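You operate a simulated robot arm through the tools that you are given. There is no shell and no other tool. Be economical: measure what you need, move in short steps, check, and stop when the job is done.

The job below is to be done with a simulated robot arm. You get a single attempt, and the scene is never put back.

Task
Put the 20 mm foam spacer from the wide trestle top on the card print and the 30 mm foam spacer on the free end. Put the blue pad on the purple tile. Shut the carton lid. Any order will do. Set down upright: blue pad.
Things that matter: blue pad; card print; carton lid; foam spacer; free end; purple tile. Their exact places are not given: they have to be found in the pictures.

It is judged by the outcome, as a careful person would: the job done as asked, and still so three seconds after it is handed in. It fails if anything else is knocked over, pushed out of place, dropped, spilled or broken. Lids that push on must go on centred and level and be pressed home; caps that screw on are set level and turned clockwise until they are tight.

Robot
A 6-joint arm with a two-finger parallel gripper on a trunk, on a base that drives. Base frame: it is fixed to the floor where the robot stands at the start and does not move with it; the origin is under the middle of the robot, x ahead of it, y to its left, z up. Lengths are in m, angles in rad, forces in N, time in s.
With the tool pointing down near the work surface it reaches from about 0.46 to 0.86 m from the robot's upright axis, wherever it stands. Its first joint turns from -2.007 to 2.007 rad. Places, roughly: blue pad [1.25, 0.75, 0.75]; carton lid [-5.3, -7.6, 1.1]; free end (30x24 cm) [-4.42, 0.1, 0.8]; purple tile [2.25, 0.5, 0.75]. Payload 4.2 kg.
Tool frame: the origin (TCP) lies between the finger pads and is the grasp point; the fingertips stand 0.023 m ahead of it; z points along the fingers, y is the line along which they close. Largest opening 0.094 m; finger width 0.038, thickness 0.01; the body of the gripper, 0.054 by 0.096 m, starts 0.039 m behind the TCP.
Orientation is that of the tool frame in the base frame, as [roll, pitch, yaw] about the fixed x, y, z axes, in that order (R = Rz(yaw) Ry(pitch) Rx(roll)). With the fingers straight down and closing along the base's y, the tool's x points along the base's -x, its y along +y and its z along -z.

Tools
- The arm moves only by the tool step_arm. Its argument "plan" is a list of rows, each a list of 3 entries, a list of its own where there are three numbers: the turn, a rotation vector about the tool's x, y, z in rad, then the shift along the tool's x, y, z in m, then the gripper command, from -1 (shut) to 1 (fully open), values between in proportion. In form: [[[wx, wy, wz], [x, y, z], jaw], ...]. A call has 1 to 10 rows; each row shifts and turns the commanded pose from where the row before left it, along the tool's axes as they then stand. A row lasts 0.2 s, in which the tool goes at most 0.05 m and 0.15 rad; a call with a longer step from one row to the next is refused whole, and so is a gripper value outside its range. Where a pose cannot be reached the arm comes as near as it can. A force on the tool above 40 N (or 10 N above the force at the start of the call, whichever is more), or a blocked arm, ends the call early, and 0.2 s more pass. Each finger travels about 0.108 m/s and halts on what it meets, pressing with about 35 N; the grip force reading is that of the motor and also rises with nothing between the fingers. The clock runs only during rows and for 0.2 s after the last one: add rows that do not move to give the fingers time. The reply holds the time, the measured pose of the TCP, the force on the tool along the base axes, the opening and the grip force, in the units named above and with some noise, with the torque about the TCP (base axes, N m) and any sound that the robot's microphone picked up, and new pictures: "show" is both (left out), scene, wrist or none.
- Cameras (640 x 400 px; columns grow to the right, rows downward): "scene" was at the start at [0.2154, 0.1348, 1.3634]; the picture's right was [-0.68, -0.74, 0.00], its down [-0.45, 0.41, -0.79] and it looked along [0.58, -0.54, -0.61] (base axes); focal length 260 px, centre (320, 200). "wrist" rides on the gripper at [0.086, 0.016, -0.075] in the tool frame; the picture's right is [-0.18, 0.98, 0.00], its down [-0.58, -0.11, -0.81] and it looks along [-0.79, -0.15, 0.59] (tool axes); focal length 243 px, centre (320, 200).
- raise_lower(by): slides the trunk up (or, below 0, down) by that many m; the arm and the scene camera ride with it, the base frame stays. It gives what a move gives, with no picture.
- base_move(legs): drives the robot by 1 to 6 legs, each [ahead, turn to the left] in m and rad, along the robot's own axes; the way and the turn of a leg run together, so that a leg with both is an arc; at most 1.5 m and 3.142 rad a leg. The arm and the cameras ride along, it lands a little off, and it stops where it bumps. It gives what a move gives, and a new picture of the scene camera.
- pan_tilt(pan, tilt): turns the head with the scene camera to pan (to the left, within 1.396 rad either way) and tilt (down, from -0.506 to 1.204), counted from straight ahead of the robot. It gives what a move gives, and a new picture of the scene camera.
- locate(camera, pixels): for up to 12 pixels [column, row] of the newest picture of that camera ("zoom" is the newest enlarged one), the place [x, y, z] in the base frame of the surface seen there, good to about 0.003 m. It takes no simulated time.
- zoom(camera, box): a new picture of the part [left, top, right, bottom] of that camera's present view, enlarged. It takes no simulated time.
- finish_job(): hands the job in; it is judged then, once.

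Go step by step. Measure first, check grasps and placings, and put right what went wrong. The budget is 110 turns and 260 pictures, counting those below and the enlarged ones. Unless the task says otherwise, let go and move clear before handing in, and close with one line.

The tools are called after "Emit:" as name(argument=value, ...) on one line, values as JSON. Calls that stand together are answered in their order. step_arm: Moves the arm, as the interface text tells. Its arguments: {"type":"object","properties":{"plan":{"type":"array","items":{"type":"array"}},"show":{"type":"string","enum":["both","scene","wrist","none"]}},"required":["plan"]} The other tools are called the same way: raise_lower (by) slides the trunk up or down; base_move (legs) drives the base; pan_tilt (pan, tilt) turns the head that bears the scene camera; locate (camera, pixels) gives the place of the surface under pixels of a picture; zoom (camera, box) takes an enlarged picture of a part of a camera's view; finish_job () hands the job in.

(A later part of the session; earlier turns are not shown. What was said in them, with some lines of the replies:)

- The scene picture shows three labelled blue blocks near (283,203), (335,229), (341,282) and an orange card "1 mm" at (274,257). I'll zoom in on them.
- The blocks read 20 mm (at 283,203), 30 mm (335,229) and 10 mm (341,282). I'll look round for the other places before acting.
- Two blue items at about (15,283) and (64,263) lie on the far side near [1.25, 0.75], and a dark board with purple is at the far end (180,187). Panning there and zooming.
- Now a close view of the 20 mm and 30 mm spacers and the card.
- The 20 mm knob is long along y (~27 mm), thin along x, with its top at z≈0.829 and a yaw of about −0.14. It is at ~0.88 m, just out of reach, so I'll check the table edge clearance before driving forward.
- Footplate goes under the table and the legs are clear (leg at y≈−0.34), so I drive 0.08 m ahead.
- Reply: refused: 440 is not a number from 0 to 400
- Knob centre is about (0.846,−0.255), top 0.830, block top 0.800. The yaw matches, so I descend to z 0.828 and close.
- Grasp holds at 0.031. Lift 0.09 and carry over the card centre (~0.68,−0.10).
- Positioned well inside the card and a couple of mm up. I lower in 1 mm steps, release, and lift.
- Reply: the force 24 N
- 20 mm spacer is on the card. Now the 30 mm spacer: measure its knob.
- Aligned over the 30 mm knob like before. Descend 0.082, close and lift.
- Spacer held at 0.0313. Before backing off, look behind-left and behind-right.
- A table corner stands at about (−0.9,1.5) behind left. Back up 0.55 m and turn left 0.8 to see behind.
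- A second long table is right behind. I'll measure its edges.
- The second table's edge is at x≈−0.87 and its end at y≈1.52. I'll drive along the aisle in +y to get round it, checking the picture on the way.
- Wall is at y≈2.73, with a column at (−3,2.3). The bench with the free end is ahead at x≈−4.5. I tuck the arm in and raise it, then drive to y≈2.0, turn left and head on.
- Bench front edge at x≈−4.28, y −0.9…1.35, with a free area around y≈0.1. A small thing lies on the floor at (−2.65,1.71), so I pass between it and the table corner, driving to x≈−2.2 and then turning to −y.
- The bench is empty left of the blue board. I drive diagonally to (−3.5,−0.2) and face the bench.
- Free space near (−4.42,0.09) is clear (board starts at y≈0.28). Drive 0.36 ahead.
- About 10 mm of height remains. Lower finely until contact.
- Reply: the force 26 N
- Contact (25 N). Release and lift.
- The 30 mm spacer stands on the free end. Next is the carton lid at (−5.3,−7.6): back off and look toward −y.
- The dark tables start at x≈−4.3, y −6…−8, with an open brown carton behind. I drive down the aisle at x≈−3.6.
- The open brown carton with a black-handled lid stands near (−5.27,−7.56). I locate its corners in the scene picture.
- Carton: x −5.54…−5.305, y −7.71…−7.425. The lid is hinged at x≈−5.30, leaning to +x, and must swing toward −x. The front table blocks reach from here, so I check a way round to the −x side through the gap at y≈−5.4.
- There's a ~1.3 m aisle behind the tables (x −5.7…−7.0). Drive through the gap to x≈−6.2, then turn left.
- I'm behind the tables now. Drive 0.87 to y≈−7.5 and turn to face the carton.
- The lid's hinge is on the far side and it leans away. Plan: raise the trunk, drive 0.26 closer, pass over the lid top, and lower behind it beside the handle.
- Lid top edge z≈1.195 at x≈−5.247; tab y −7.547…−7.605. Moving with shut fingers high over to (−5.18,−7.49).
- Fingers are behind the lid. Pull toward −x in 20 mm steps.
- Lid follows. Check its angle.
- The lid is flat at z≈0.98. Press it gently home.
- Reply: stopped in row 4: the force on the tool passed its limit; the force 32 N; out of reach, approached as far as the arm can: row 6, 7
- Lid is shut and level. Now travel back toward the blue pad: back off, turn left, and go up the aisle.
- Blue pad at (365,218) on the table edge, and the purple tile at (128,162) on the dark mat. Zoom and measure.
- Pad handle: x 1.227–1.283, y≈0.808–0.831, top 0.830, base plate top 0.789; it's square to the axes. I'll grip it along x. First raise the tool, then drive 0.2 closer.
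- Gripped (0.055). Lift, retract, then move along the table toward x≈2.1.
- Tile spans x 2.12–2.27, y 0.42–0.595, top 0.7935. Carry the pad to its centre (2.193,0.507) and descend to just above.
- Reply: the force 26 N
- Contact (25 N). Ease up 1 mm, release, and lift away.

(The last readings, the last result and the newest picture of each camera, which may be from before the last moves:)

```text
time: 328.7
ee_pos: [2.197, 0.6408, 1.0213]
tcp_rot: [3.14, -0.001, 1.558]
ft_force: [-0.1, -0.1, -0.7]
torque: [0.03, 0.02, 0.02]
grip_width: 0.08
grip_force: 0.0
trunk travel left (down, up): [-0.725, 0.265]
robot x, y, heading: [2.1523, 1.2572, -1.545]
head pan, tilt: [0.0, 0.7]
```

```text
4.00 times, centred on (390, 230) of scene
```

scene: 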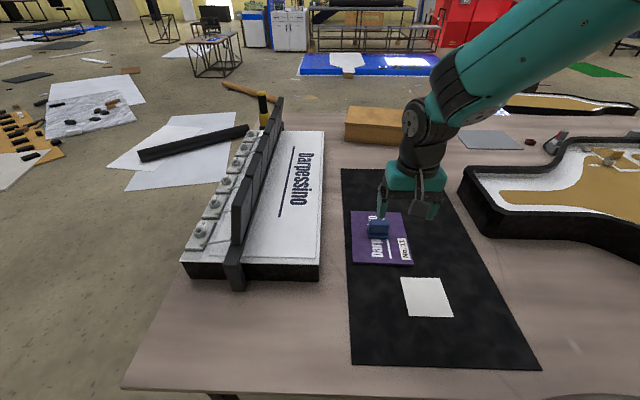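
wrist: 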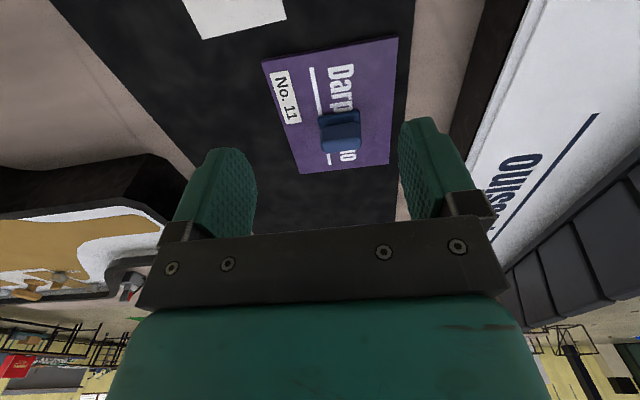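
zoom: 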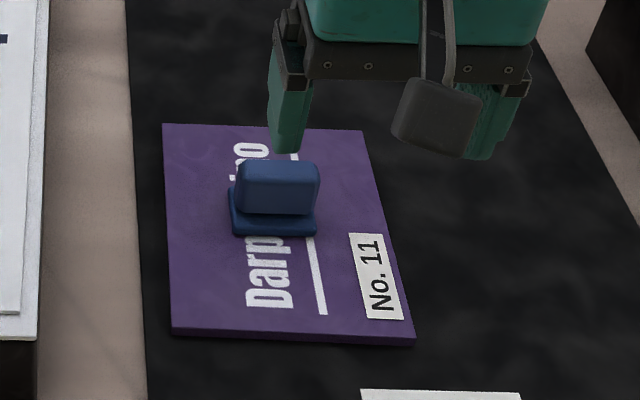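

The blue pad stands upright on the purple tile. The two spacers are placed and the lid is shut, so I hand in the job.

Emit:
finish_job()

```text
The job is handed in.
```

I did all four parts and handed the job in: the 20 mm spacer is on the orange "1 mm Gyeomdari" card, which I took to be the card print, the 30 mm spacer is on the free end, the carton lid is shut, and the blue pad stands upright on the purple tile.
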